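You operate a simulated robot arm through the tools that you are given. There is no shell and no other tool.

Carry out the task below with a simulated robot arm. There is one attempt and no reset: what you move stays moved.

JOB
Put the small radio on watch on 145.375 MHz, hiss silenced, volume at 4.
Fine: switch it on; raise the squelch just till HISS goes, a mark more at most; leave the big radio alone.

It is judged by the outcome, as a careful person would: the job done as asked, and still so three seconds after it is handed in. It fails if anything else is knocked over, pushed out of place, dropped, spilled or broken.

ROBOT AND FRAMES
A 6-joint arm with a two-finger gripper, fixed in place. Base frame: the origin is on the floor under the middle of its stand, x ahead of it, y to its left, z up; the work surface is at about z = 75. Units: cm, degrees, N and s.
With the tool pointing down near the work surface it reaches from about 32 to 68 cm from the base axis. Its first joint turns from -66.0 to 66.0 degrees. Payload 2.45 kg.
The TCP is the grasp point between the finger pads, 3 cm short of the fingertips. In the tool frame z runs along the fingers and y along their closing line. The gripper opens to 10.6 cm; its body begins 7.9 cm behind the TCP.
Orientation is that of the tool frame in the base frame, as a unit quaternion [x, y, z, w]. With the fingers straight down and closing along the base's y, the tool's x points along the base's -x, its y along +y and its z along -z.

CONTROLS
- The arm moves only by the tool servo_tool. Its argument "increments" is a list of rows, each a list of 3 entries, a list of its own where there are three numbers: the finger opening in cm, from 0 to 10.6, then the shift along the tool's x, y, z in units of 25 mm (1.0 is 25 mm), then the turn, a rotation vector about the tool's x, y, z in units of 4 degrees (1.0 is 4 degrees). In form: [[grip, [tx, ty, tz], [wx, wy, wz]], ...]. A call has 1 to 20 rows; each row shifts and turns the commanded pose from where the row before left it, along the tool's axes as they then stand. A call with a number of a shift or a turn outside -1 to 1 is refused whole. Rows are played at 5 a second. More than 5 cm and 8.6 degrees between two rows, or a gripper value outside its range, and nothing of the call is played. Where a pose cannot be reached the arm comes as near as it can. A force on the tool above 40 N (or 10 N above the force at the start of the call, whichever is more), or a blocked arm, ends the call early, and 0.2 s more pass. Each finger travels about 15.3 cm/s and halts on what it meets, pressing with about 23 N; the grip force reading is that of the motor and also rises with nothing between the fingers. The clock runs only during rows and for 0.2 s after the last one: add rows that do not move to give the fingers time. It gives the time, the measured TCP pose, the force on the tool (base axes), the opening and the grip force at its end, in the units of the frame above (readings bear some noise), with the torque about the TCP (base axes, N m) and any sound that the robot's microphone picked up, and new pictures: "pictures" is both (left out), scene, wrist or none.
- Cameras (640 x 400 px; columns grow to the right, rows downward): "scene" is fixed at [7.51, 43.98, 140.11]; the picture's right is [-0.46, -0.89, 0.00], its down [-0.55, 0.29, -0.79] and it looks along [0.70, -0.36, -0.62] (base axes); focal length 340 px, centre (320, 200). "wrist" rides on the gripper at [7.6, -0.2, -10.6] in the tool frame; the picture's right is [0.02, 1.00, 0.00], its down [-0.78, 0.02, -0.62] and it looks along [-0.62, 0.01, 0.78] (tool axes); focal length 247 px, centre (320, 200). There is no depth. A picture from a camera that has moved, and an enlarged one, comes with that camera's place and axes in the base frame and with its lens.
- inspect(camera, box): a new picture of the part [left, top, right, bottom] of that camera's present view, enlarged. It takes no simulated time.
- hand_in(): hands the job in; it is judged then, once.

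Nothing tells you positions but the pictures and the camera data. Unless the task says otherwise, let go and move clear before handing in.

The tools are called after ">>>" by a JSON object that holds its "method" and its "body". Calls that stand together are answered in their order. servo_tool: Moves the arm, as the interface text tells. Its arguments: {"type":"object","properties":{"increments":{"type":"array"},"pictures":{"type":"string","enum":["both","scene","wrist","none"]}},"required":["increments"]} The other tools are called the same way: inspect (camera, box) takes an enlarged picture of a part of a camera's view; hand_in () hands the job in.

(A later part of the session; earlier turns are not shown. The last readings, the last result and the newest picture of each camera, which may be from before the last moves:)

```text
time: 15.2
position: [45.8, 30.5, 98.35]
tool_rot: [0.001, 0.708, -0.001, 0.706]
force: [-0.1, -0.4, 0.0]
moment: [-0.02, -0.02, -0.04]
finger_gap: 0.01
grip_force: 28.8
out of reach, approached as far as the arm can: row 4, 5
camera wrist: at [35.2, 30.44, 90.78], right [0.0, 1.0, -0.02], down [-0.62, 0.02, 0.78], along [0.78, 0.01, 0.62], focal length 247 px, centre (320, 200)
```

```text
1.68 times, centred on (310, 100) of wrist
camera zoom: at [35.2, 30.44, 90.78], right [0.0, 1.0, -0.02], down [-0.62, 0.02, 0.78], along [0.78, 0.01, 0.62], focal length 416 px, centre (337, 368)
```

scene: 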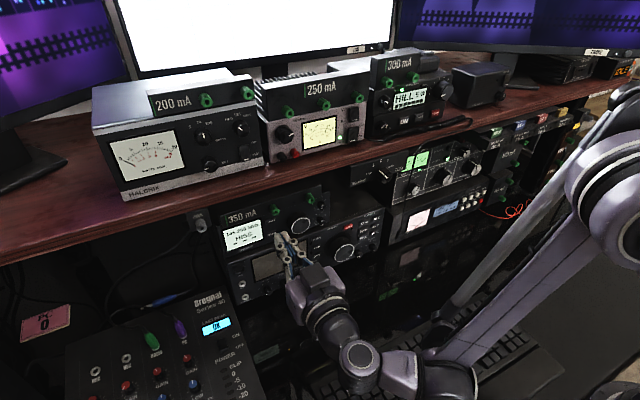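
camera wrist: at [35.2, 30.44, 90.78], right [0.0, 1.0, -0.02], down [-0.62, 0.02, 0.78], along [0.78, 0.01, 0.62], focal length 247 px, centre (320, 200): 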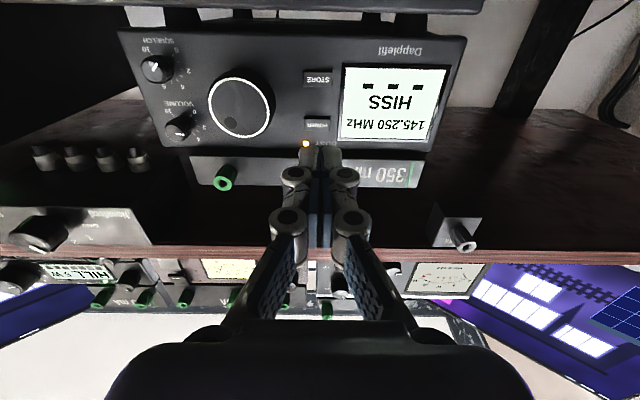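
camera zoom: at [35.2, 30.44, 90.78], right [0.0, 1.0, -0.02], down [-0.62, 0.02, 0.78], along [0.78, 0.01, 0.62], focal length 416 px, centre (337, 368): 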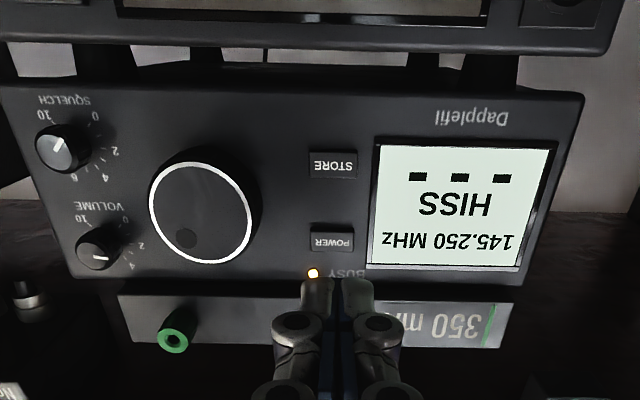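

It reads 145.250 with the BUSY light amber, so I need +125 kHz. I'll open to 5 cm and line up on the tuning knob (centre about y=25.0, z=96.1) without engaging it yet.

>>> {"method": "servo_tool", "body": {"increments": [[2, [0.3, -0.7, 0.2], [0, 0, 0]], [5, [0.3, -0.7, 0.2], [0, 0, 0]], [5, [0.3, -0.6, 0.1], [0, 0, 0]], [5, [0, -0.2, 0], [0, 0, 0]], [5, [0, 0, 0], [0, 0, 0]]], "pictures": "both"}}

>>> {"method": "inspect", "body": {"camera": "wrist", "box": [160, 0, 480, 200]}}

>>> {"method": "inspect", "body": {"camera": "scene", "box": [215, 180, 355, 280]}}

```text
time: 16.4
position: [48.95, 27.03, 98.87]
tool_rot: [0.001, 0.708, -0.001, 0.706]
force: [-5.1, -1.5, -1.9]
moment: [0.07, 0.08, -0.16]
finger_gap: 5.27
grip_force: 0.3
out of reach, approached as far as the arm can: row 1, 2, 3
camera wrist: at [38.31, 27.02, 91.31], right [0.0, 1.0, -0.02], down [-0.62, 0.02, 0.78], along [0.78, 0.01, 0.62], focal length 247 px, centre (320, 200)
```

scene: 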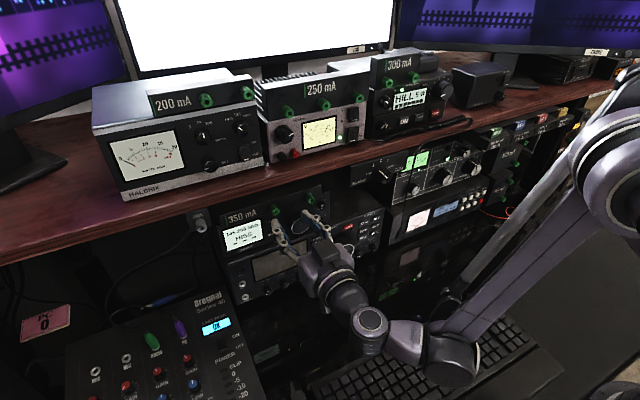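
wrist: 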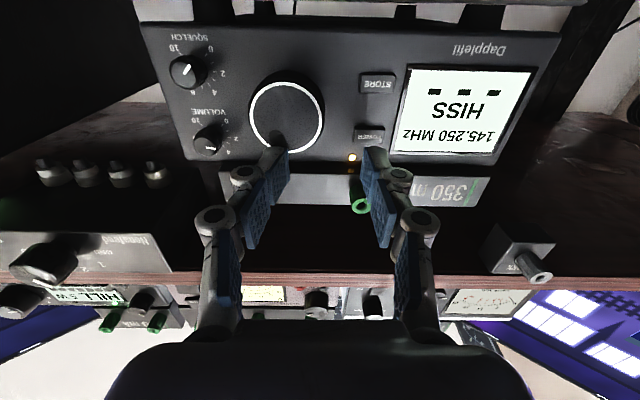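

```text
2.00 times, centred on (320, 100) of wrist
camera zoom: at [38.31, 27.02, 91.31], right [0.0, 1.0, -0.02], down [-0.62, 0.02, 0.78], along [0.78, 0.01, 0.62], focal length 494 px, centre (320, 400)
```

zoom: 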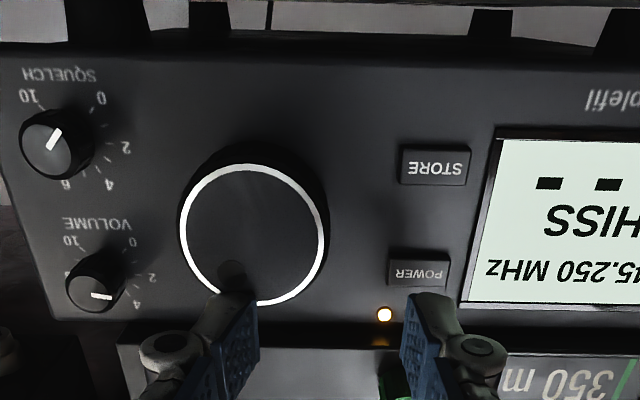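

```text
4.00 times, centred on (285, 230) of scene
camera zoom: at [7.5, 43.98, 140.11], right [-0.46, -0.89, 0.0], down [-0.55, 0.29, -0.79], along [0.7, -0.36, -0.62], focal length 1358 px, centre (460, 80)
```

zoom: 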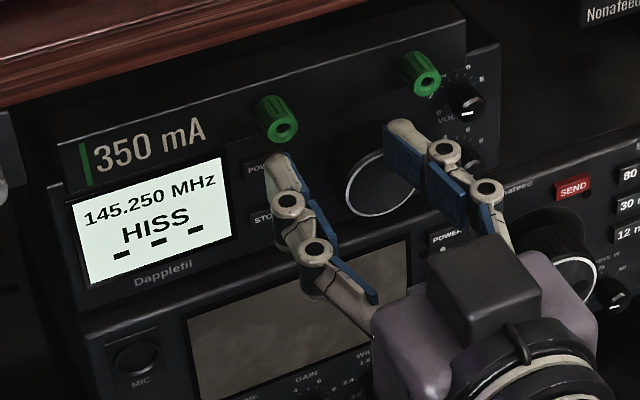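

The arm hit a reach limit: with the tool level it drifted forward and the right fingertip now rests lightly (5 N) on the knob face. Nothing has shifted and it still shows 145.250. I'll back off and pitch the tool slightly downward, which should extend the reach here.

>>> {"method": "servo_tool", "body": {"increments": [[5, [0, 0, -0.2], [0, 0, 0]], [5, [0, 0, -0.2], [0, 1, 0]], [5, [0, 0, -0.2], [0, 1, 0]], [5, [0, 0, -0.2], [0, 1, 0]], [5, [0, 0, 0], [0, 0, 0]]], "pictures": "both"}}

>>> {"method": "inspect", "body": {"camera": "scene", "box": [215, 180, 355, 280]}}

```text
time: 17.6
position: [46.89, 27.19, 99.18]
tool_rot: [0.0, 0.777, 0.0, 0.63]
force: [0.4, 0.5, -0.5]
moment: [0.01, -0.03, 0.01]
finger_gap: 4.99
grip_force: 0.0
out of reach, approached as far as the arm can: row 1
camera wrist: at [35.08, 27.13, 93.97], right [0.0, 1.0, -0.02], down [-0.44, 0.02, 0.9], along [0.9, 0.01, 0.44], focal length 247 px, centre (320, 200)
```

scene: 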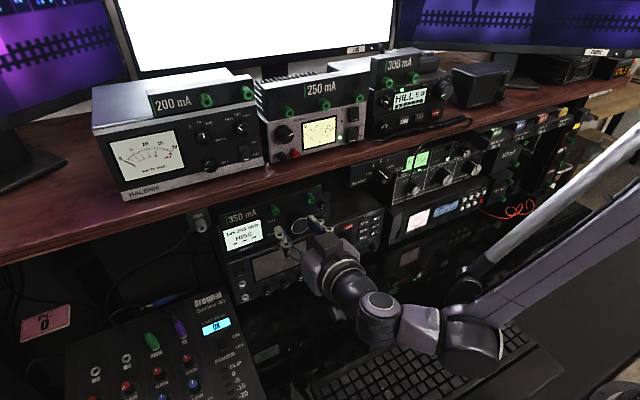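
wrist: 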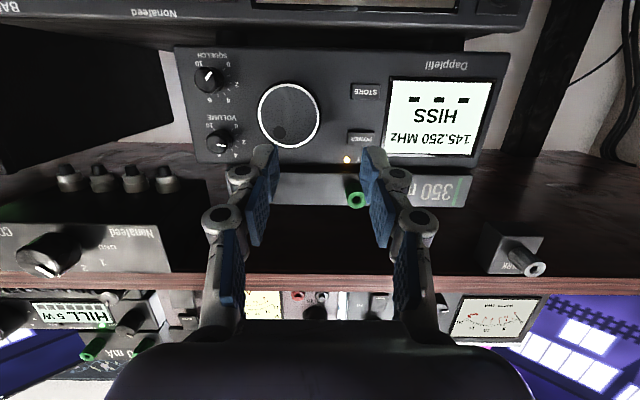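

```text
4.00 times, centred on (285, 230) of scene
camera zoom: at [7.51, 43.98, 140.11], right [-0.46, -0.89, 0.0], down [-0.55, 0.29, -0.79], along [0.7, -0.36, -0.62], focal length 1358 px, centre (460, 80)
```

zoom: 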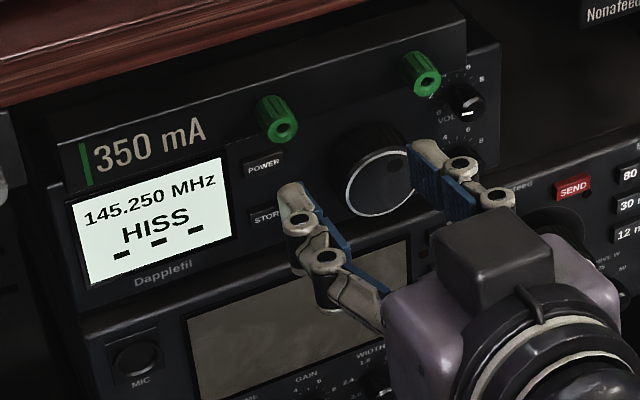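

With a 12° down pitch the reach is fine. The knob is at about (52, 25.1, 96.2), so I'll move to a pre-grasp 3 cm back along the tool axis.

>>> {"method": "servo_tool", "body": {"increments": [[5, [0.35, -0.42, 0.17], [0, 0, 0]], [5, [0.357, -0.416, 0.177], [0, 0, 0]], [5, [0, 0, 0], [0, 0, 0]]], "pictures": "wrist"}}

>>> {"method": "inspect", "body": {"camera": "wrist", "box": [200, 40, 440, 190]}}

>>> {"method": "inspect", "body": {"camera": "scene", "box": [215, 180, 355, 280]}}

```text
time: 18.4
position: [47.36, 24.96, 97.12]
tool_rot: [0.0, 0.777, 0.0, 0.629]
force: [-0.3, 0.5, -1.0]
moment: [0.0, 0.01, -0.03]
finger_gap: 5.0
grip_force: 0.1
camera wrist: at [35.41, 24.84, 92.0], right [0.0, 1.0, -0.02], down [-0.45, 0.02, 0.9], along [0.9, 0.01, 0.45], focal length 247 px, centre (320, 200)
```

wrist: 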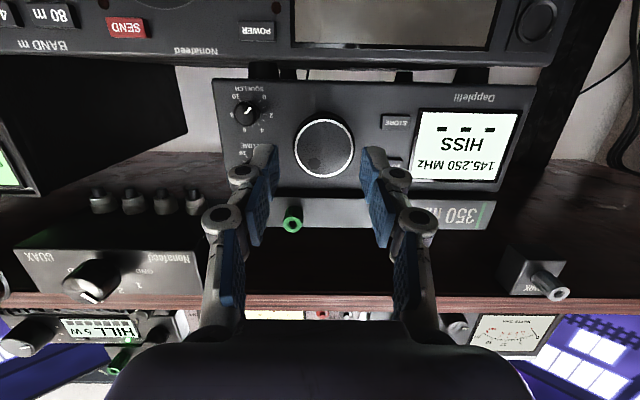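

```text
2.67 times, centred on (320, 115) of wrist
camera zoom: at [35.41, 24.84, 92.0], right [0.0, 1.0, -0.02], down [-0.45, 0.02, 0.9], along [0.9, 0.01, 0.45], focal length 659 px, centre (320, 427)
```

zoom: 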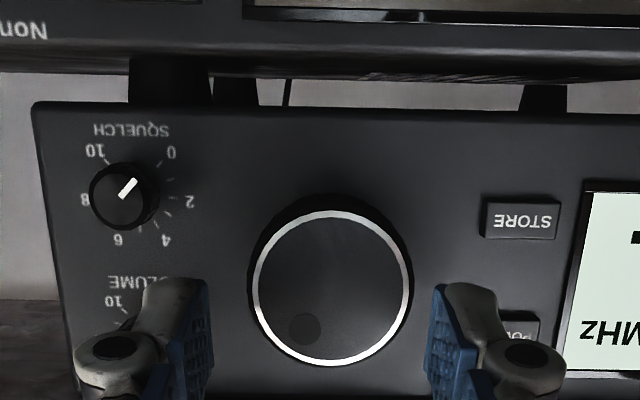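

```text
4.00 times, centred on (285, 230) of scene
camera zoom: at [7.51, 43.98, 140.11], right [-0.46, -0.89, 0.0], down [-0.55, 0.29, -0.79], along [0.7, -0.36, -0.62], focal length 1358 px, centre (460, 80)
```

zoom: 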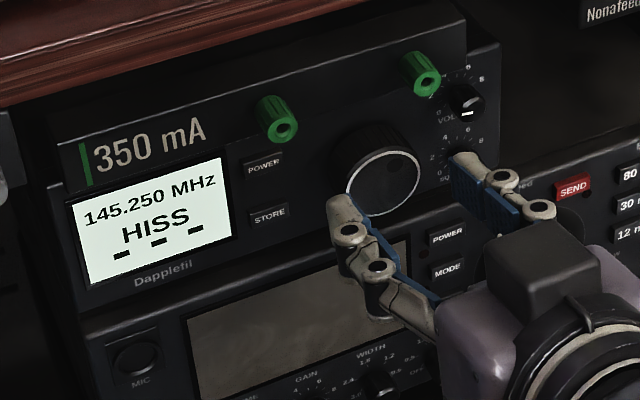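

The tuning knob centre reads (52, 25.2, 96.3). I'll nudge to centre and move in 3 cm so the open fingers straddle it.

>>> {"method": "servo_tool", "body": {"increments": [[5, [-0.08, 0.07, 0], [0, 0, 0]], [5, [0, 0, 0.3], [0, 0, 0]], [5, [0, 0, 0.3], [0, 0, 0]], [5, [0, 0, 0.3], [0, 0, 0]], [5, [0, 0, 0.3], [0, 0, 0]], [5, [0, 0, 0], [0, 0, 0]]], "pictures": "both"}}

>>> {"method": "inspect", "body": {"camera": "wrist", "box": [200, 60, 440, 210]}}

>>> {"method": "inspect", "body": {"camera": "scene", "box": [215, 180, 355, 280]}}

```text
time: 19.8
position: [50.29, 25.33, 96.85]
tool_rot: [0.0, 0.777, 0.0, 0.629]
force: [-0.3, -0.2, 0.4]
moment: [0.02, 0.04, 0.02]
finger_gap: 5.01
grip_force: 0.0
camera wrist: at [38.4, 25.16, 91.62], right [0.0, 1.0, -0.02], down [-0.45, 0.02, 0.9], along [0.9, 0.01, 0.45], focal length 247 px, centre (320, 200)
```

scene: 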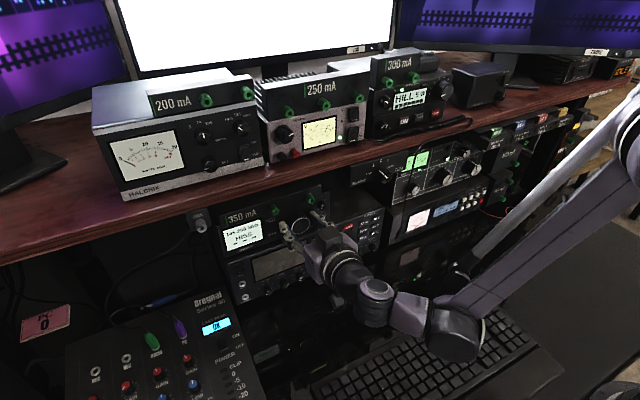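
wrist: 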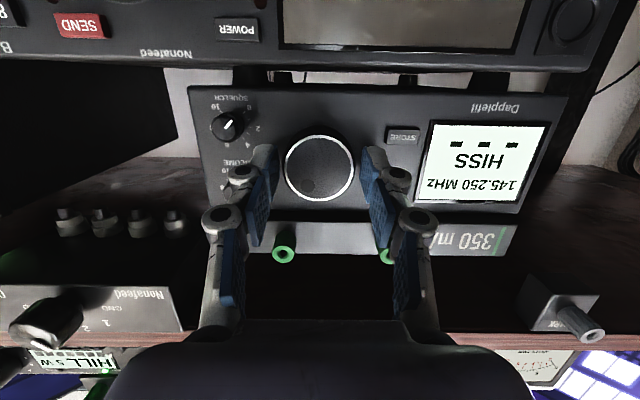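

```text
2.67 times, centred on (320, 135) of wrist
camera zoom: at [38.4, 25.16, 91.62], right [0.0, 1.0, -0.02], down [-0.45, 0.02, 0.9], along [0.9, 0.01, 0.45], focal length 659 px, centre (320, 373)
```

zoom: 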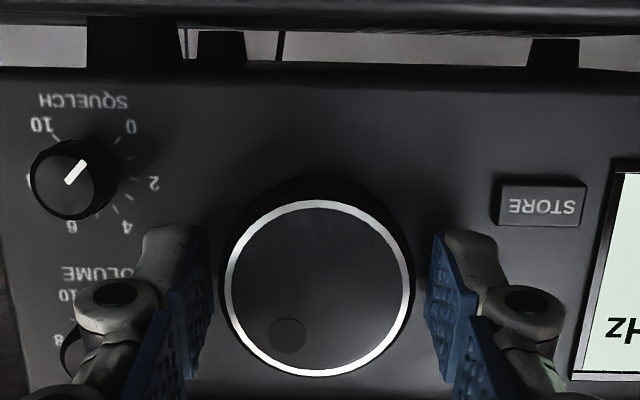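

```text
4.00 times, centred on (285, 230) of scene
camera zoom: at [7.51, 43.98, 140.11], right [-0.46, -0.89, 0.0], down [-0.55, 0.29, -0.79], along [0.7, -0.36, -0.62], focal length 1358 px, centre (460, 80)
```

zoom: 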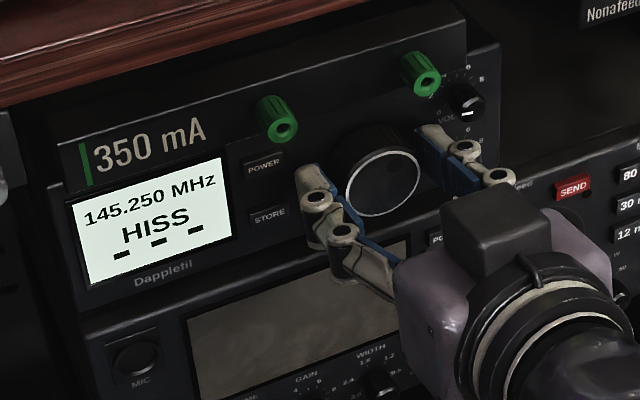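

The fingers straddle the knob evenly. I'll close gently on it and check the grip before turning.

>>> {"method": "servo_tool", "body": {"increments": [[4.4, [0, 0, 0], [0, 0, 0]], [3.8, [0, 0, 0], [0, 0, 0]], [3.2, [0, 0, 0], [0, 0, 0]], [3.0, [0, 0, 0], [0, 0, 0]], [3.0, [0, 0, 0], [0, 0, 0]]], "pictures": "none"}}

>>> {"method": "inspect", "body": {"camera": "wrist", "box": [200, 60, 440, 210]}}

>>> {"method": "inspect", "body": {"camera": "scene", "box": [215, 180, 355, 280]}}

```text
time: 21.0
position: [50.28, 25.21, 96.82]
tool_rot: [0.001, 0.777, 0.0, 0.629]
force: [-1.7, -4.9, -0.9]
moment: [-0.04, 0.05, -0.16]
finger_gap: 4.11
grip_force: 44.9
```

```text
2.67 times, centred on (320, 135) of wrist
camera zoom: at [38.38, 25.12, 91.62], right [0.0, 1.0, -0.02], down [-0.45, 0.02, 0.9], along [0.9, 0.01, 0.45], focal length 659 px, centre (320, 373)
```

zoom: 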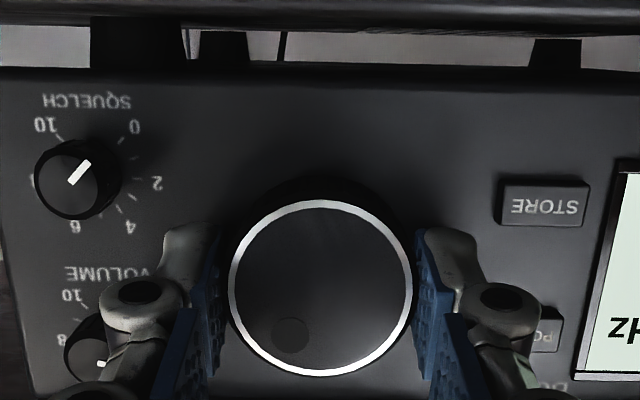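

```text
4.00 times, centred on (285, 230) of scene
camera zoom: at [7.51, 43.96, 140.12], right [-0.46, -0.89, 0.0], down [-0.55, 0.29, -0.79], along [0.7, -0.36, -0.62], focal length 1358 px, centre (460, 80)
```

zoom: 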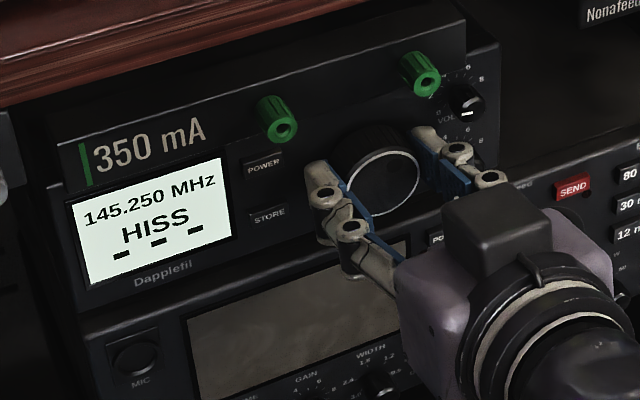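

I have the knob gripped at a 4.1 cm gap. I'll turn it 8° clockwise about its own axis and read the display.

>>> {"method": "servo_tool", "body": {"increments": [[3.0, [0, -0.014, 0], [-0.208, 0, 0.978]], [3.0, [0, -0.014, 0], [-0.208, 0, 0.978]], [3.0, [0, 0, 0], [0, 0, 0]]], "pictures": "none"}}

>>> {"method": "inspect", "body": {"camera": "wrist", "box": [200, 60, 440, 210]}}

>>> {"method": "inspect", "body": {"camera": "scene", "box": [215, 180, 355, 280]}}

```text
time: 21.8
position: [50.24, 25.17, 96.78]
tool_rot: [0.044, 0.775, 0.055, 0.628]
force: [-3.4, -7.8, 3.3]
moment: [-0.05, -0.1, -0.19]
finger_gap: 4.13
grip_force: 45.4
```

```text
2.67 times, centred on (320, 135) of wrist
camera zoom: at [38.38, 25.77, 91.63], right [0.0, 0.99, 0.12], down [-0.45, -0.11, 0.89], along [0.9, -0.05, 0.44], focal length 659 px, centre (320, 373)
```

zoom: 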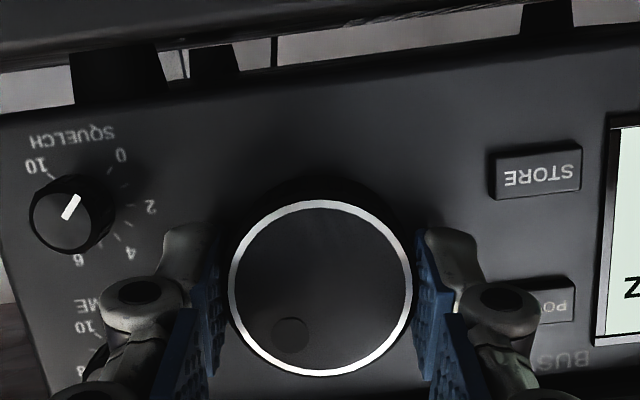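

```text
4.00 times, centred on (285, 230) of scene
camera zoom: at [7.49, 43.95, 140.12], right [-0.46, -0.89, 0.0], down [-0.55, 0.29, -0.79], along [0.7, -0.36, -0.62], focal length 1358 px, centre (460, 80)
```

zoom: 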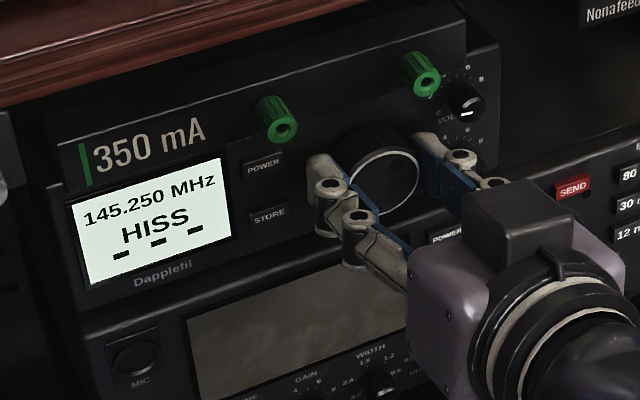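

The knob turned 8° with the gripper, and the frequency is unchanged so far. Continuing clockwise.

>>> {"method": "servo_tool", "body": {"increments": [[3.0, [0, -0.02, 0], [-0.208, 0, 0.978]], [3.0, [0, -0.02, 0], [-0.208, 0, 0.978]], [3.0, [0, 0, 0], [0, 0, 0]]], "pictures": "none"}}

>>> {"method": "inspect", "body": {"camera": "wrist", "box": [200, 60, 440, 210]}}

>>> {"method": "inspect", "body": {"camera": "scene", "box": [215, 180, 355, 280]}}

```text
time: 22.6
position: [50.23, 24.89, 96.72]
tool_rot: [0.088, 0.769, 0.108, 0.624]
force: [-4.6, -10.3, 3.0]
moment: [-0.05, 0.05, -0.29]
finger_gap: 4.12
grip_force: 44.9
```

```text
2.67 times, centred on (320, 135) of wrist
camera zoom: at [38.38, 26.41, 91.76], right [0.0, 0.97, 0.26], down [-0.45, -0.23, 0.86], along [0.9, -0.11, 0.43], focal length 659 px, centre (320, 373)
```

zoom: 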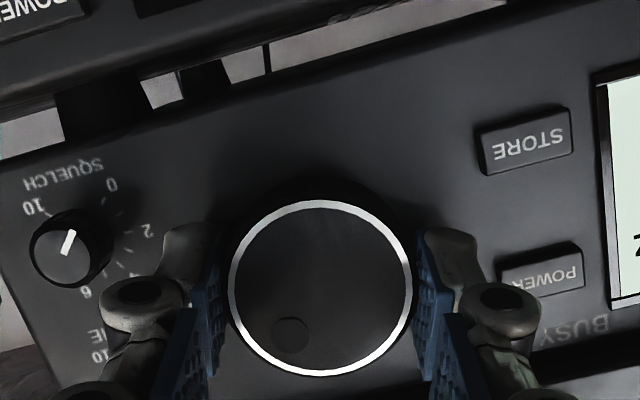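

```text
4.00 times, centred on (285, 230) of scene
camera zoom: at [7.49, 43.95, 140.12], right [-0.46, -0.89, 0.0], down [-0.55, 0.29, -0.79], along [0.7, -0.36, -0.62], focal length 1358 px, centre (460, 80)
```

zoom: 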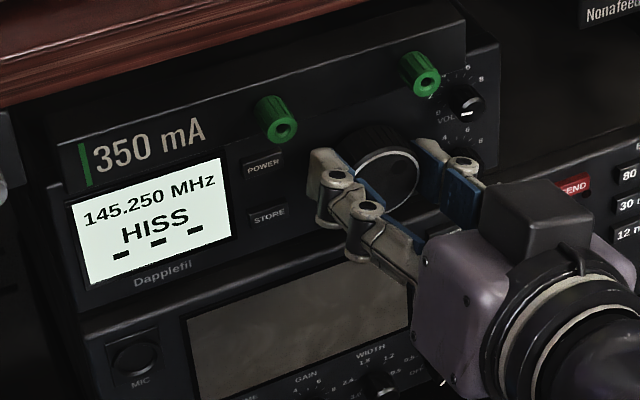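

16° turned with no step yet, and a 10 N side load is building. I'll relieve it with a small −y shift while continuing.

>>> {"method": "servo_tool", "body": {"increments": [[3.0, [0, -0.055, -0.02], [-0.208, 0, 0.978]], [3.0, [0, -0.055, -0.02], [-0.208, 0, 0.978]], [3.0, [0, 0, 0], [0, 0, 0]]], "pictures": "none"}}

>>> {"method": "inspect", "body": {"camera": "wrist", "box": [200, 60, 440, 210]}}

>>> {"method": "inspect", "body": {"camera": "scene", "box": [215, 180, 355, 280]}}

```text
time: 23.4
position: [50.28, 24.94, 96.73]
tool_rot: [0.131, 0.76, 0.162, 0.616]
force: [1.9, -3.9, 1.9]
moment: [0.01, 0.05, -0.25]
finger_gap: 4.13
grip_force: 44.6
```

```text
2.67 times, centred on (320, 135) of wrist
camera zoom: at [38.38, 26.99, 91.95], right [-0.01, 0.92, 0.39], down [-0.45, -0.35, 0.82], along [0.9, -0.17, 0.41], focal length 659 px, centre (320, 373)
```

zoom: 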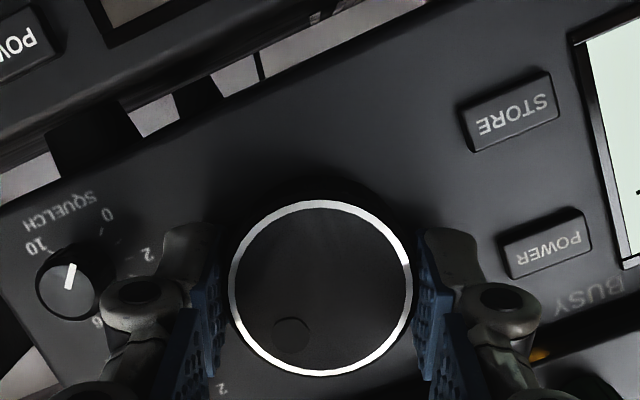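

```text
4.00 times, centred on (285, 230) of scene
camera zoom: at [7.51, 43.96, 140.12], right [-0.46, -0.89, 0.0], down [-0.55, 0.29, -0.79], along [0.7, -0.36, -0.62], focal length 1358 px, centre (460, 80)
```

zoom: 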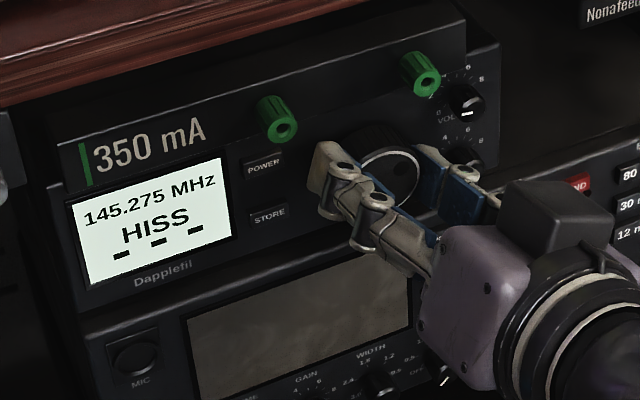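

It stepped to 145.275 after about 24°, so 25 kHz per step clockwise, and I need four more. Continuing in small turns.

>>> {"method": "servo_tool", "body": {"increments": [[3.0, [0, -0.028, 0], [-0.208, 0, 0.978]], [3.0, [0, -0.028, 0], [-0.208, 0, 0.978]], [3.0, [0, 0, 0], [0, 0, 0]]], "pictures": "none"}}

>>> {"method": "inspect", "body": {"camera": "scene", "box": [215, 180, 355, 280]}}

```text
time: 24.2
position: [50.25, 24.83, 96.7]
tool_rot: [0.172, 0.747, 0.216, 0.605]
force: [12.2, 6.7, 17.3]
moment: [0.07, -0.49, -0.04]
finger_gap: 4.12
grip_force: 44.4
```

```text
4.00 times, centred on (285, 230) of scene
camera zoom: at [7.51, 43.98, 140.11], right [-0.46, -0.89, 0.0], down [-0.55, 0.29, -0.79], along [0.7, -0.36, -0.62], focal length 1358 px, centre (460, 80)
```

zoom: 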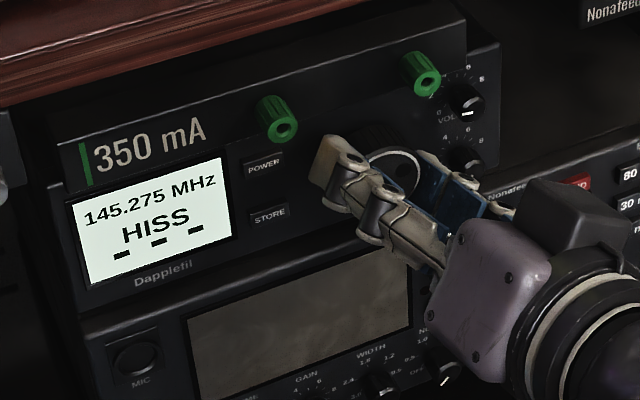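

Force on the tool jumped to about 22 N, so something besides the knob is being touched. I'll look before moving any further.

>>> {"method": "inspect", "body": {"camera": "wrist", "box": [0, 0, 640, 400]}}

>>> {"method": "inspect", "body": {"camera": "wrist", "box": [180, 80, 420, 230]}}

>>> {"method": "inspect", "body": {"camera": "scene", "box": [280, 190, 480, 315]}}

>>> {"method": "inspect", "body": {"camera": "scene", "box": [300, 180, 640, 400]}}

```text
1.00 times, centred on (320, 200) of wrist (not enlarged: the box is as wide or as high as the picture)
camera zoom: at [38.38, 27.53, 92.2], right [-0.01, 0.86, 0.51], down [-0.45, -0.46, 0.77], along [0.9, -0.22, 0.39], focal length 247 px, centre (320, 200)
```

zoom: 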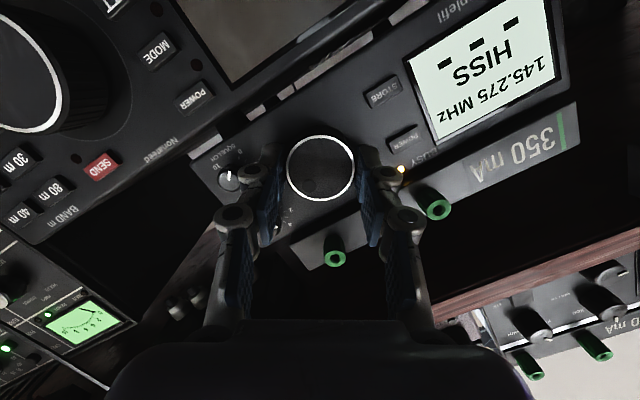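

```text
2.67 times, centred on (300, 155) of wrist
camera zoom: at [38.38, 27.53, 92.2], right [-0.01, 0.86, 0.51], down [-0.45, -0.46, 0.77], along [0.9, -0.22, 0.39], focal length 659 px, centre (373, 320)
```

zoom: 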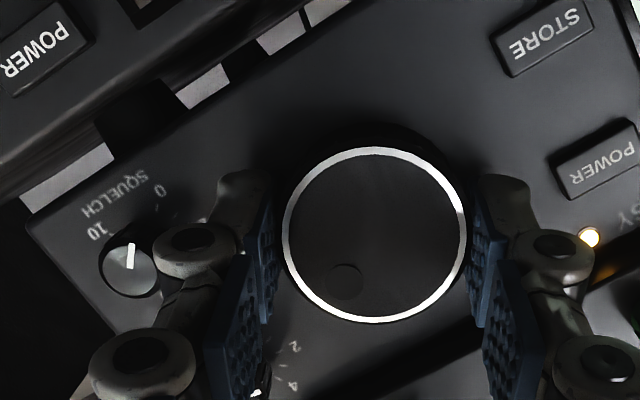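

```text
3.20 times, centred on (380, 252) of scene
camera zoom: at [7.51, 43.98, 140.11], right [-0.46, -0.89, 0.0], down [-0.55, 0.29, -0.79], along [0.7, -0.36, -0.62], focal length 1087 px, centre (128, 32)
```

zoom: 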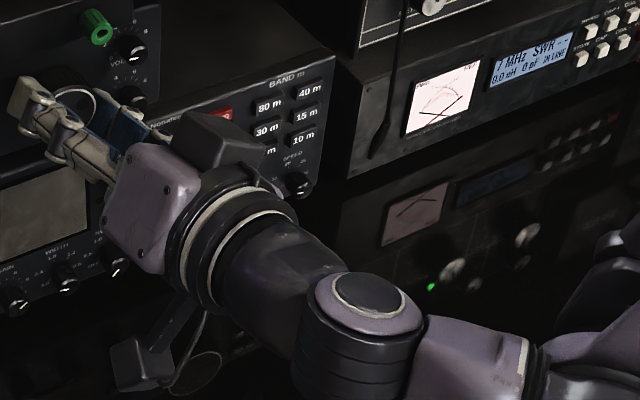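

```text
1.82 times, centred on (470, 290) of scene
camera zoom: at [7.51, 43.98, 140.11], right [-0.46, -0.89, 0.0], down [-0.55, 0.29, -0.79], along [0.7, -0.36, -0.62], focal length 617 px, centre (47, 36)
```

zoom: 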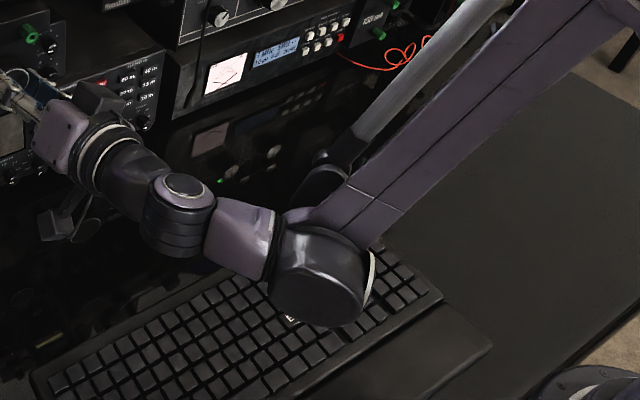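

The load acts through the knob itself, from accumulated misalignment, and nothing else is being hit. I'll release here, rotate the open gripper back around the knob, and regrip fresh.

>>> {"method": "servo_tool", "body": {"increments": [[4.5, [0, 0, 0], [0, 0, 0]], [5.0, [0, 0, 0], [0, 0, 0]], [5.0, [0, 0, 0], [0, 0, 0]]], "pictures": "none"}}

>>> {"method": "inspect", "body": {"camera": "wrist", "box": [180, 80, 420, 230]}}

>>> {"method": "inspect", "body": {"camera": "scene", "box": [215, 180, 355, 280]}}

```text
time: 25.0
position: [50.29, 24.65, 96.68]
tool_rot: [0.174, 0.747, 0.215, 0.605]
force: [-0.2, 0.1, -0.9]
moment: [0.02, 0.04, -0.01]
finger_gap: 5.0
grip_force: 0.0
```

```text
2.67 times, centred on (300, 155) of wrist
camera zoom: at [38.35, 27.44, 92.18], right [0.0, 0.86, 0.51], down [-0.45, -0.46, 0.77], along [0.9, -0.22, 0.38], focal length 659 px, centre (373, 320)
```

zoom: 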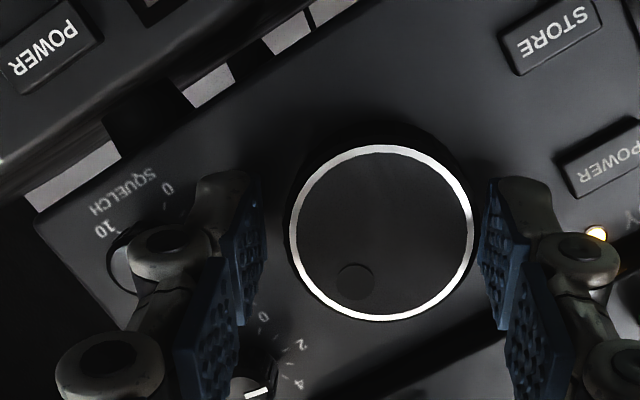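

```text
4.00 times, centred on (285, 230) of scene
camera zoom: at [7.51, 43.98, 140.11], right [-0.46, -0.89, 0.0], down [-0.55, 0.29, -0.79], along [0.7, -0.36, -0.62], focal length 1358 px, centre (460, 80)
```

zoom: 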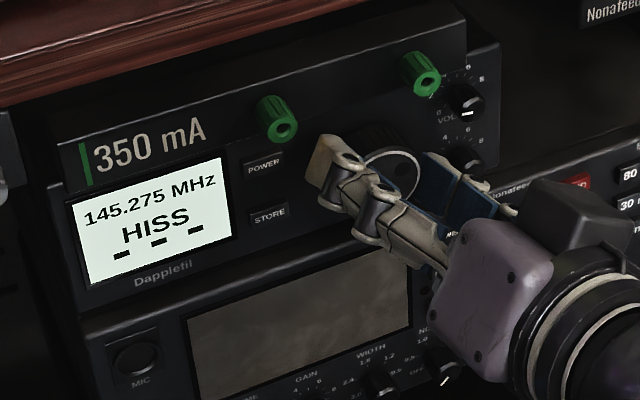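

Released cleanly with zero force, still on 145.275. Now I'll rotate the open gripper back to about −36° around the knob axis.

>>> {"method": "servo_tool", "body": {"increments": [[5, [0.052, 0.085, 0.011], [0, 0, 0]], [5, [0, 0.014, 0], [0.208, 0, -0.978]], [5, [0, 0.014, 0], [0.208, 0, -0.978]], [5, [0, 0.014, 0], [0.208, 0, -0.978]], [5, [0, 0.014, 0], [0.208, 0, -0.978]], [5, [0, 0.014, 0], [0.208, 0, -0.978]], [5, [0, 0.014, 0], [0.208, 0, -0.978]], [5, [0, 0.014, 0], [0.208, 0, -0.978]], [5, [0, 0.014, 0], [0.208, 0, -0.978]], [5, [0, 0.014, 0], [0.208, 0, -0.978]], [5, [0, 0.014, 0], [0.208, 0, -0.978]], [5, [0, 0.014, 0], [0.208, 0, -0.978]], [5, [0, 0.014, 0], [0.208, 0, -0.978]], [5, [0, 0.014, 0], [0.208, 0, -0.978]], [5, [0, 0.014, 0], [0.208, 0, -0.978]], [5, [0, 0.014, 0], [0.208, 0, -0.978]], [5, [0, 0.014, 0], [0.208, 0, -0.978]], [5, [0, 0.014, 0], [0.208, 0, -0.978]], [5, [0, 0, 0], [0, 0, 0]]], "pictures": "both"}}

>>> {"method": "inspect", "body": {"camera": "wrist", "box": [200, 80, 440, 230]}}

>>> {"method": "inspect", "body": {"camera": "scene", "box": [215, 180, 355, 280]}}

```text
time: 29.0
position: [50.35, 25.52, 96.64]
tool_rot: [-0.194, 0.739, -0.241, 0.599]
force: [0.2, 0.3, -0.7]
moment: [0.02, 0.05, 0.0]
finger_gap: 4.98
grip_force: 0.1
camera wrist: at [38.28, 22.38, 92.6], right [0.0, 0.8, -0.61], down [-0.45, 0.54, 0.71], along [0.9, 0.27, 0.35], focal length 247 px, centre (320, 200)
```

scene: 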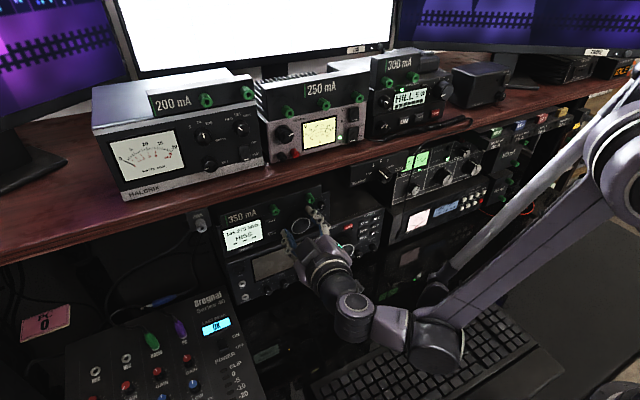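
wrist: 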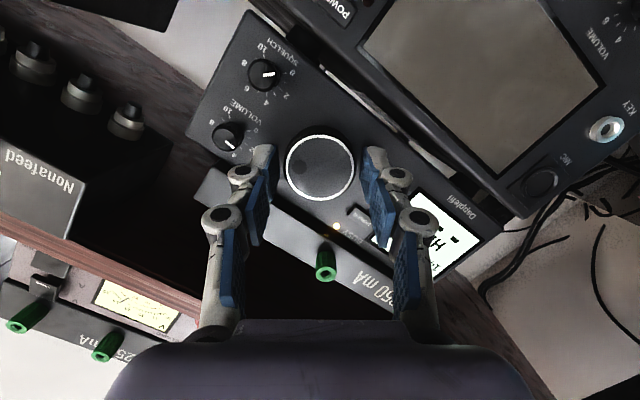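

```text
2.67 times, centred on (320, 155) of wrist
camera zoom: at [38.28, 22.38, 92.6], right [0.0, 0.8, -0.61], down [-0.45, 0.54, 0.71], along [0.9, 0.27, 0.35], focal length 659 px, centre (320, 320)
```

zoom: 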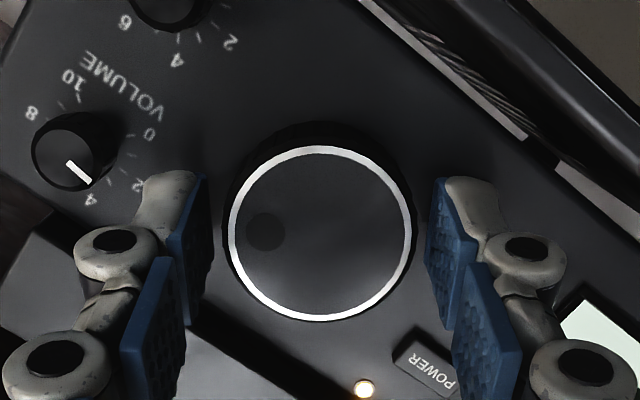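

```text
4.00 times, centred on (285, 230) of scene
camera zoom: at [7.51, 43.98, 140.11], right [-0.46, -0.89, 0.0], down [-0.55, 0.29, -0.79], along [0.7, -0.36, -0.62], focal length 1358 px, centre (460, 80)
```

zoom: 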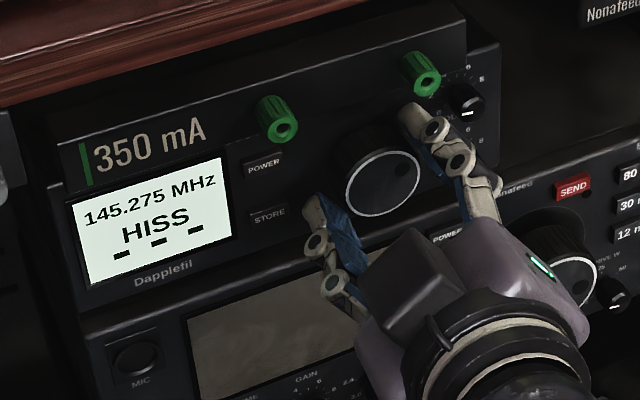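

The knob is well centred between the fingers. I'll grip it again and check force.

>>> {"method": "servo_tool", "body": {"increments": [[4.4, [0, 0, 0], [0, 0, 0]], [3.8, [0, 0, 0], [0, 0, 0]], [3.2, [0, 0, 0], [0, 0, 0]], [3.0, [0, 0, 0], [0, 0, 0]]], "pictures": "none"}}

>>> {"method": "servo_tool", "body": {"increments": [[3.0, [0, -0.014, 0], [-0.208, 0, 0.978]], [3.0, [0, -0.014, 0], [-0.208, 0, 0.978]], [3.0, [0, 0, 0], [0, 0, 0]]], "pictures": "none"}}

>>> {"method": "inspect", "body": {"camera": "scene", "box": [215, 180, 355, 280]}}

```text
time: 30.0
position: [50.22, 25.62, 96.72]
tool_rot: [-0.193, 0.74, -0.239, 0.599]
force: [-1.3, 0.0, 0.6]
moment: [0.01, 0.0, 0.03]
finger_gap: 4.14
grip_force: 45.6
```

```text
time: 30.8
position: [50.21, 25.4, 96.63]
tool_rot: [-0.151, 0.754, -0.187, 0.611]
force: [-10.5, -4.7, -0.5]
moment: [-0.01, -0.1, 0.09]
finger_gap: 4.13
grip_force: 45.5
```

```text
4.00 times, centred on (285, 230) of scene
camera zoom: at [7.48, 43.97, 140.12], right [-0.46, -0.89, 0.0], down [-0.55, 0.29, -0.79], along [0.7, -0.36, -0.62], focal length 1358 px, centre (460, 80)
```

zoom: 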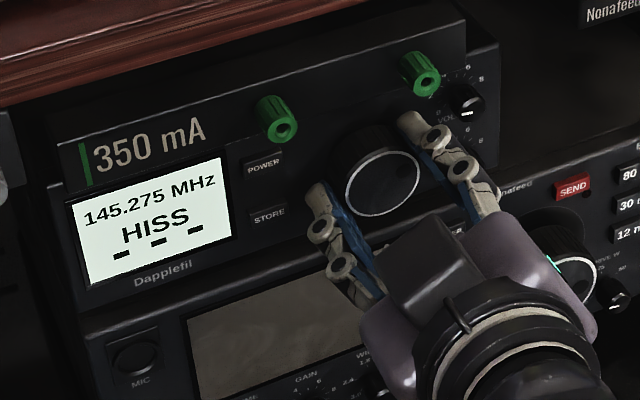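

Turning smoothly, with about 10 N pushing back along x. I'll ease back slightly as I turn on.

>>> {"method": "servo_tool", "body": {"increments": [[3.0, [0, -0.03, -0.03], [-0.208, 0, 0.978]], [3.0, [0, -0.03, -0.03], [-0.208, 0, 0.978]], [3.0, [0, 0, 0], [0, 0, 0]]], "pictures": "none"}}

>>> {"method": "inspect", "body": {"camera": "scene", "box": [215, 180, 355, 280]}}

>>> {"method": "inspect", "body": {"camera": "wrist", "box": [200, 80, 440, 230]}}

```text
time: 31.6
position: [50.2, 25.31, 96.85]
tool_rot: [-0.109, 0.766, -0.133, 0.62]
force: [28.2, 0.0, -12.7]
moment: [0.07, 0.32, 0.08]
finger_gap: 4.11
grip_force: 45.3
```

```text
4.00 times, centred on (285, 230) of scene
camera zoom: at [7.61, 43.99, 140.1], right [-0.46, -0.89, 0.0], down [-0.55, 0.29, -0.79], along [0.7, -0.36, -0.62], focal length 1358 px, centre (460, 80)
```

zoom: 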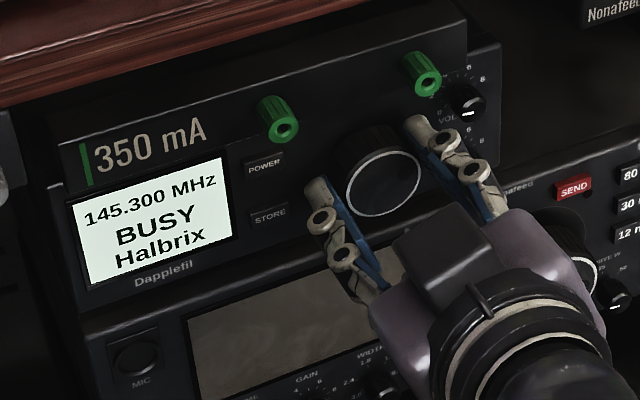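

```text
2.67 times, centred on (320, 155) of wrist
camera zoom: at [38.26, 23.53, 91.97], right [0.0, 0.93, -0.36], down [-0.44, 0.32, 0.84], along [0.9, 0.16, 0.41], focal length 659 px, centre (320, 320)
```

zoom: 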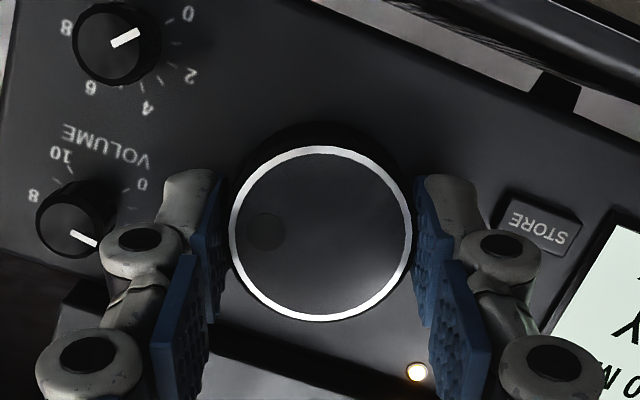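

Now 145.300, showing BUSY Halbrix there. There's a 28 N axial pull, so I'll relax it before turning further.

>>> {"method": "servo_tool", "body": {"increments": [[3.0, [-0.01, 0, 0.03], [0, 0, 0]], [3.0, [0, 0, 0], [0, 0, 0]]], "pictures": "none"}}

```text
time: 32.2
position: [50.19, 25.42, 96.64]
tool_rot: [-0.11, 0.765, -0.135, 0.62]
force: [27.7, 0.6, -4.1]
moment: [0.01, 0.15, -0.34]
finger_gap: 4.12
grip_force: 45.1
```

>>> {"method": "servo_tool", "body": {"increments": [[3.0, [0, 0, 0.05], [0, 0, 0]], [3.0, [0, 0, 0], [0, 0, 0]]], "pictures": "none"}}

```text
time: 32.8
position: [50.2, 25.46, 96.84]
tool_rot: [-0.11, 0.765, -0.135, 0.62]
force: [3.5, 1.5, 6.4]
moment: [0.01, -0.16, -0.31]
finger_gap: 4.12
grip_force: 44.9
```

Load is down to about 7 N. Continuing the turn in small increments.

>>> {"method": "servo_tool", "body": {"increments": [[3.0, [-0.005, -0.014, 0], [-0.208, 0, 0.978]], [3.0, [0, -0.014, 0], [-0.208, 0, 0.978]], [3.0, [0, 0, 0], [0, 0, 0]]], "pictures": "none"}}

>>> {"method": "inspect", "body": {"camera": "scene", "box": [215, 180, 355, 280]}}

```text
time: 33.6
position: [50.19, 25.39, 96.8]
tool_rot: [-0.063, 0.773, -0.081, 0.627]
force: [-14.0, -1.2, -1.6]
moment: [0.01, -0.11, 0.53]
finger_gap: 4.12
grip_force: 44.9
```

```text
4.00 times, centred on (285, 230) of scene
camera zoom: at [7.47, 43.97, 140.11], right [-0.46, -0.89, 0.0], down [-0.55, 0.29, -0.79], along [0.7, -0.36, -0.62], focal length 1358 px, centre (460, 80)
```

zoom: 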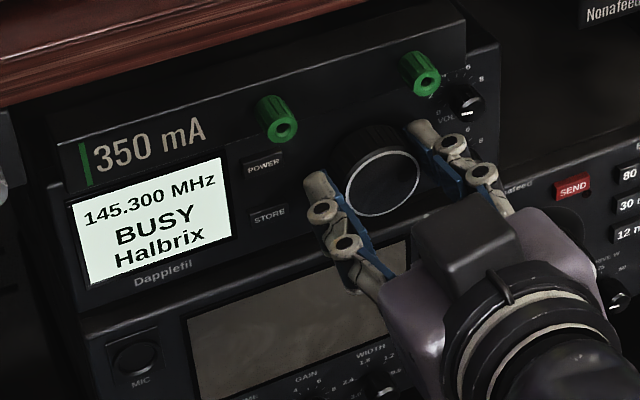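

>>> {"method": "servo_tool", "body": {"increments": [[3.0, [0, -0.014, -0.012], [-0.208, 0, 0.978]], [3.0, [0, -0.014, -0.012], [-0.208, 0, 0.978]], [3.0, [0, 0, 0], [0, 0, 0]]], "pictures": "none"}}

>>> {"method": "inspect", "body": {"camera": "scene", "box": [215, 180, 355, 280]}}

```text
time: 34.4
position: [50.17, 25.21, 96.8]
tool_rot: [-0.021, 0.777, -0.027, 0.629]
force: [-8.8, 0.5, -1.3]
moment: [0.03, 0.11, 0.0]
finger_gap: 4.14
grip_force: 45.2
```

```text
4.00 times, centred on (285, 230) of scene
camera zoom: at [7.49, 43.98, 140.11], right [-0.46, -0.89, 0.0], down [-0.55, 0.29, -0.79], along [0.7, -0.36, -0.62], focal length 1358 px, centre (460, 80)
```

zoom: 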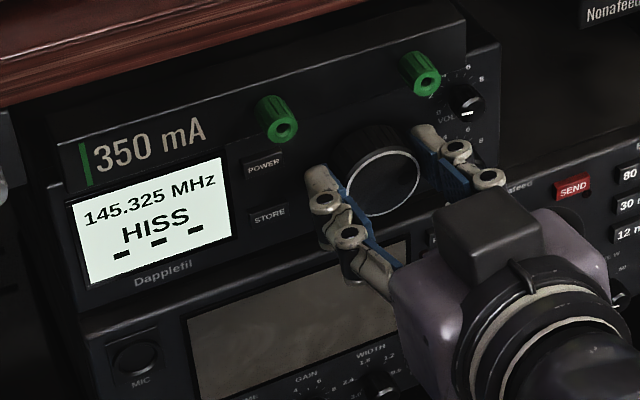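

145.325 now. Two more steps to go.

>>> {"method": "servo_tool", "body": {"increments": [[3.0, [0, -0.016, -0.016], [-0.208, 0, 0.978]], [3.0, [0, -0.016, -0.016], [-0.208, 0, 0.978]], [3.0, [0, 0, 0], [0, 0, 0]]], "pictures": "none"}}

>>> {"method": "inspect", "body": {"camera": "scene", "box": [215, 180, 355, 280]}}

```text
time: 35.2
position: [50.22, 25.19, 96.8]
tool_rot: [0.022, 0.777, 0.028, 0.628]
force: [12.5, 5.1, -8.1]
moment: [0.04, 0.21, 0.2]
finger_gap: 4.09
grip_force: 44.8
```

```text
4.00 times, centred on (285, 230) of scene
camera zoom: at [7.56, 44.0, 140.1], right [-0.46, -0.89, 0.0], down [-0.55, 0.29, -0.79], along [0.7, -0.36, -0.62], focal length 1358 px, centre (460, 80)
```

zoom: 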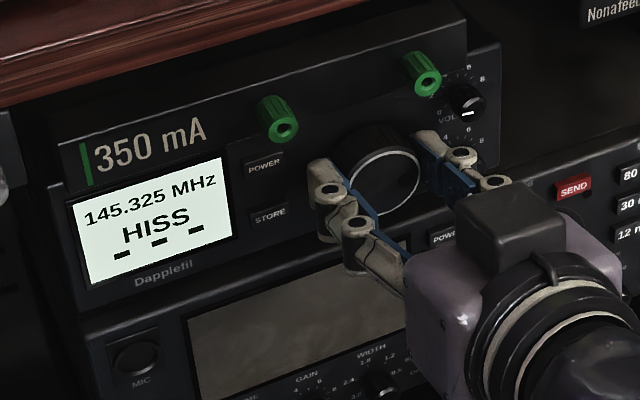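

>>> {"method": "servo_tool", "body": {"increments": [[3.0, [0, -0.012, 0.004], [-0.208, 0, 0.978]], [3.0, [0, -0.012, 0], [-0.208, 0, 0.978]], [3.0, [0, 0, 0], [0, 0, 0]]], "pictures": "none"}}

>>> {"method": "inspect", "body": {"camera": "scene", "box": [215, 180, 355, 280]}}

```text
time: 36.0
position: [50.2, 25.1, 96.91]
tool_rot: [0.065, 0.773, 0.083, 0.626]
force: [13.1, 4.1, -3.1]
moment: [0.05, -0.2, 0.28]
finger_gap: 4.11
grip_force: 45.0
```

```text
4.00 times, centred on (285, 230) of scene
camera zoom: at [7.55, 43.99, 140.1], right [-0.46, -0.89, 0.0], down [-0.55, 0.29, -0.79], along [0.7, -0.36, -0.62], focal length 1358 px, centre (460, 80)
```

zoom: 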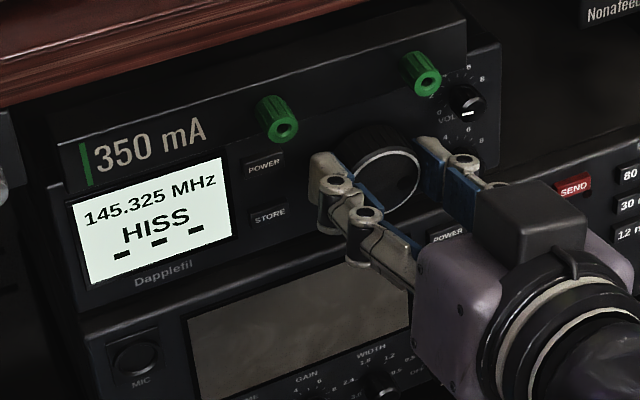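

>>> {"method": "servo_tool", "body": {"increments": [[3.0, [0, -0.014, 0.008], [-0.208, 0, 0.978]], [3.0, [0, -0.014, 0.004], [-0.208, 0, 0.978]], [3.0, [0, 0, 0], [0, 0, 0]]], "pictures": "none"}}

>>> {"method": "inspect", "body": {"camera": "scene", "box": [215, 180, 355, 280]}}

>>> {"method": "inspect", "body": {"camera": "wrist", "box": [200, 80, 440, 230]}}

```text
time: 36.8
position: [50.16, 25.01, 96.69]
tool_rot: [0.11, 0.765, 0.135, 0.619]
force: [4.8, -4.6, -10.8]
moment: [-0.02, 0.29, 0.05]
finger_gap: 4.12
grip_force: 45.0
```

```text
4.00 times, centred on (285, 230) of scene
camera zoom: at [7.54, 43.97, 140.11], right [-0.46, -0.89, 0.0], down [-0.55, 0.29, -0.79], along [0.7, -0.36, -0.62], focal length 1358 px, centre (460, 80)
```

zoom: 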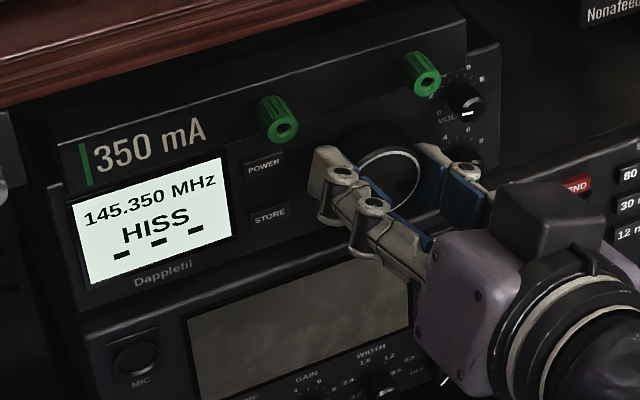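

```text
2.67 times, centred on (320, 155) of wrist
camera zoom: at [38.26, 26.76, 91.87], right [0.0, 0.95, 0.32], down [-0.44, -0.29, 0.85], along [0.9, -0.14, 0.42], focal length 659 px, centre (320, 320)
```

zoom: 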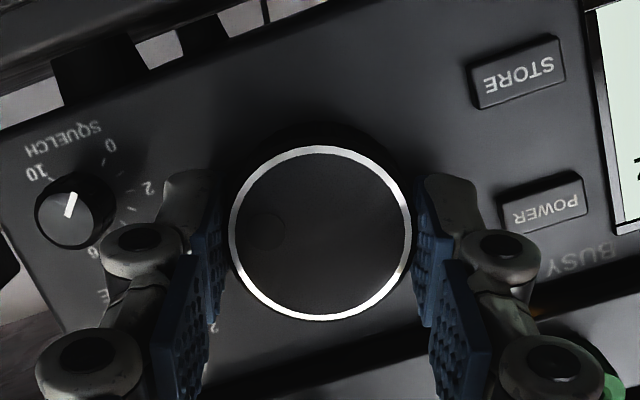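

145.350. One more step — about 20° further.

>>> {"method": "servo_tool", "body": {"increments": [[3.0, [-0.004, -0.016, 0.003], [-0.208, 0, 0.978]], [3.0, [-0.004, -0.016, 0.003], [-0.208, 0, 0.978]], [3.0, [0, 0, 0], [0, 0, 0]]], "pictures": "none"}}

>>> {"method": "inspect", "body": {"camera": "scene", "box": [215, 180, 355, 280]}}

```text
time: 37.6
position: [50.23, 24.87, 96.67]
tool_rot: [0.155, 0.755, 0.189, 0.609]
force: [-11.7, -0.6, -29.7]
moment: [-0.06, 0.58, -0.29]
finger_gap: 4.14
grip_force: 44.8
```

```text
4.00 times, centred on (285, 230) of scene
camera zoom: at [7.52, 44.0, 140.1], right [-0.46, -0.89, 0.0], down [-0.55, 0.29, -0.79], along [0.7, -0.36, -0.62], focal length 1358 px, centre (460, 80)
```

zoom: 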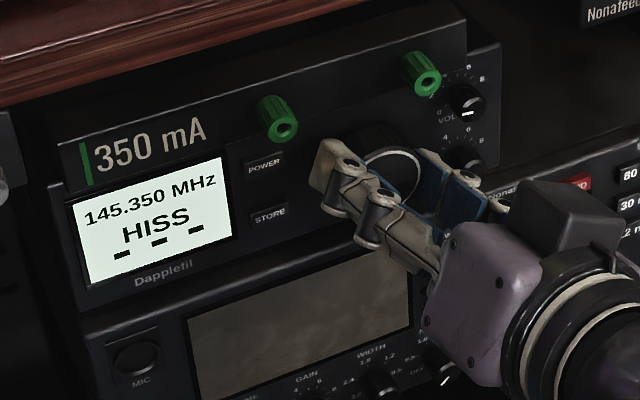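

z load is now −30 N. I'll lower the tool slightly to relieve it before the last part of the turn.

>>> {"method": "servo_tool", "body": {"increments": [[3.0, [0.025, 0, -0.012], [0, 0, 0]], [3.0, [0, 0, 0], [0, 0, 0]]], "pictures": "none"}}

```text
time: 38.2
position: [50.17, 24.89, 96.75]
tool_rot: [0.153, 0.754, 0.189, 0.61]
force: [-15.6, -3.8, -30.8]
moment: [-0.13, 0.76, 0.28]
finger_gap: 4.09
grip_force: 45.2
```

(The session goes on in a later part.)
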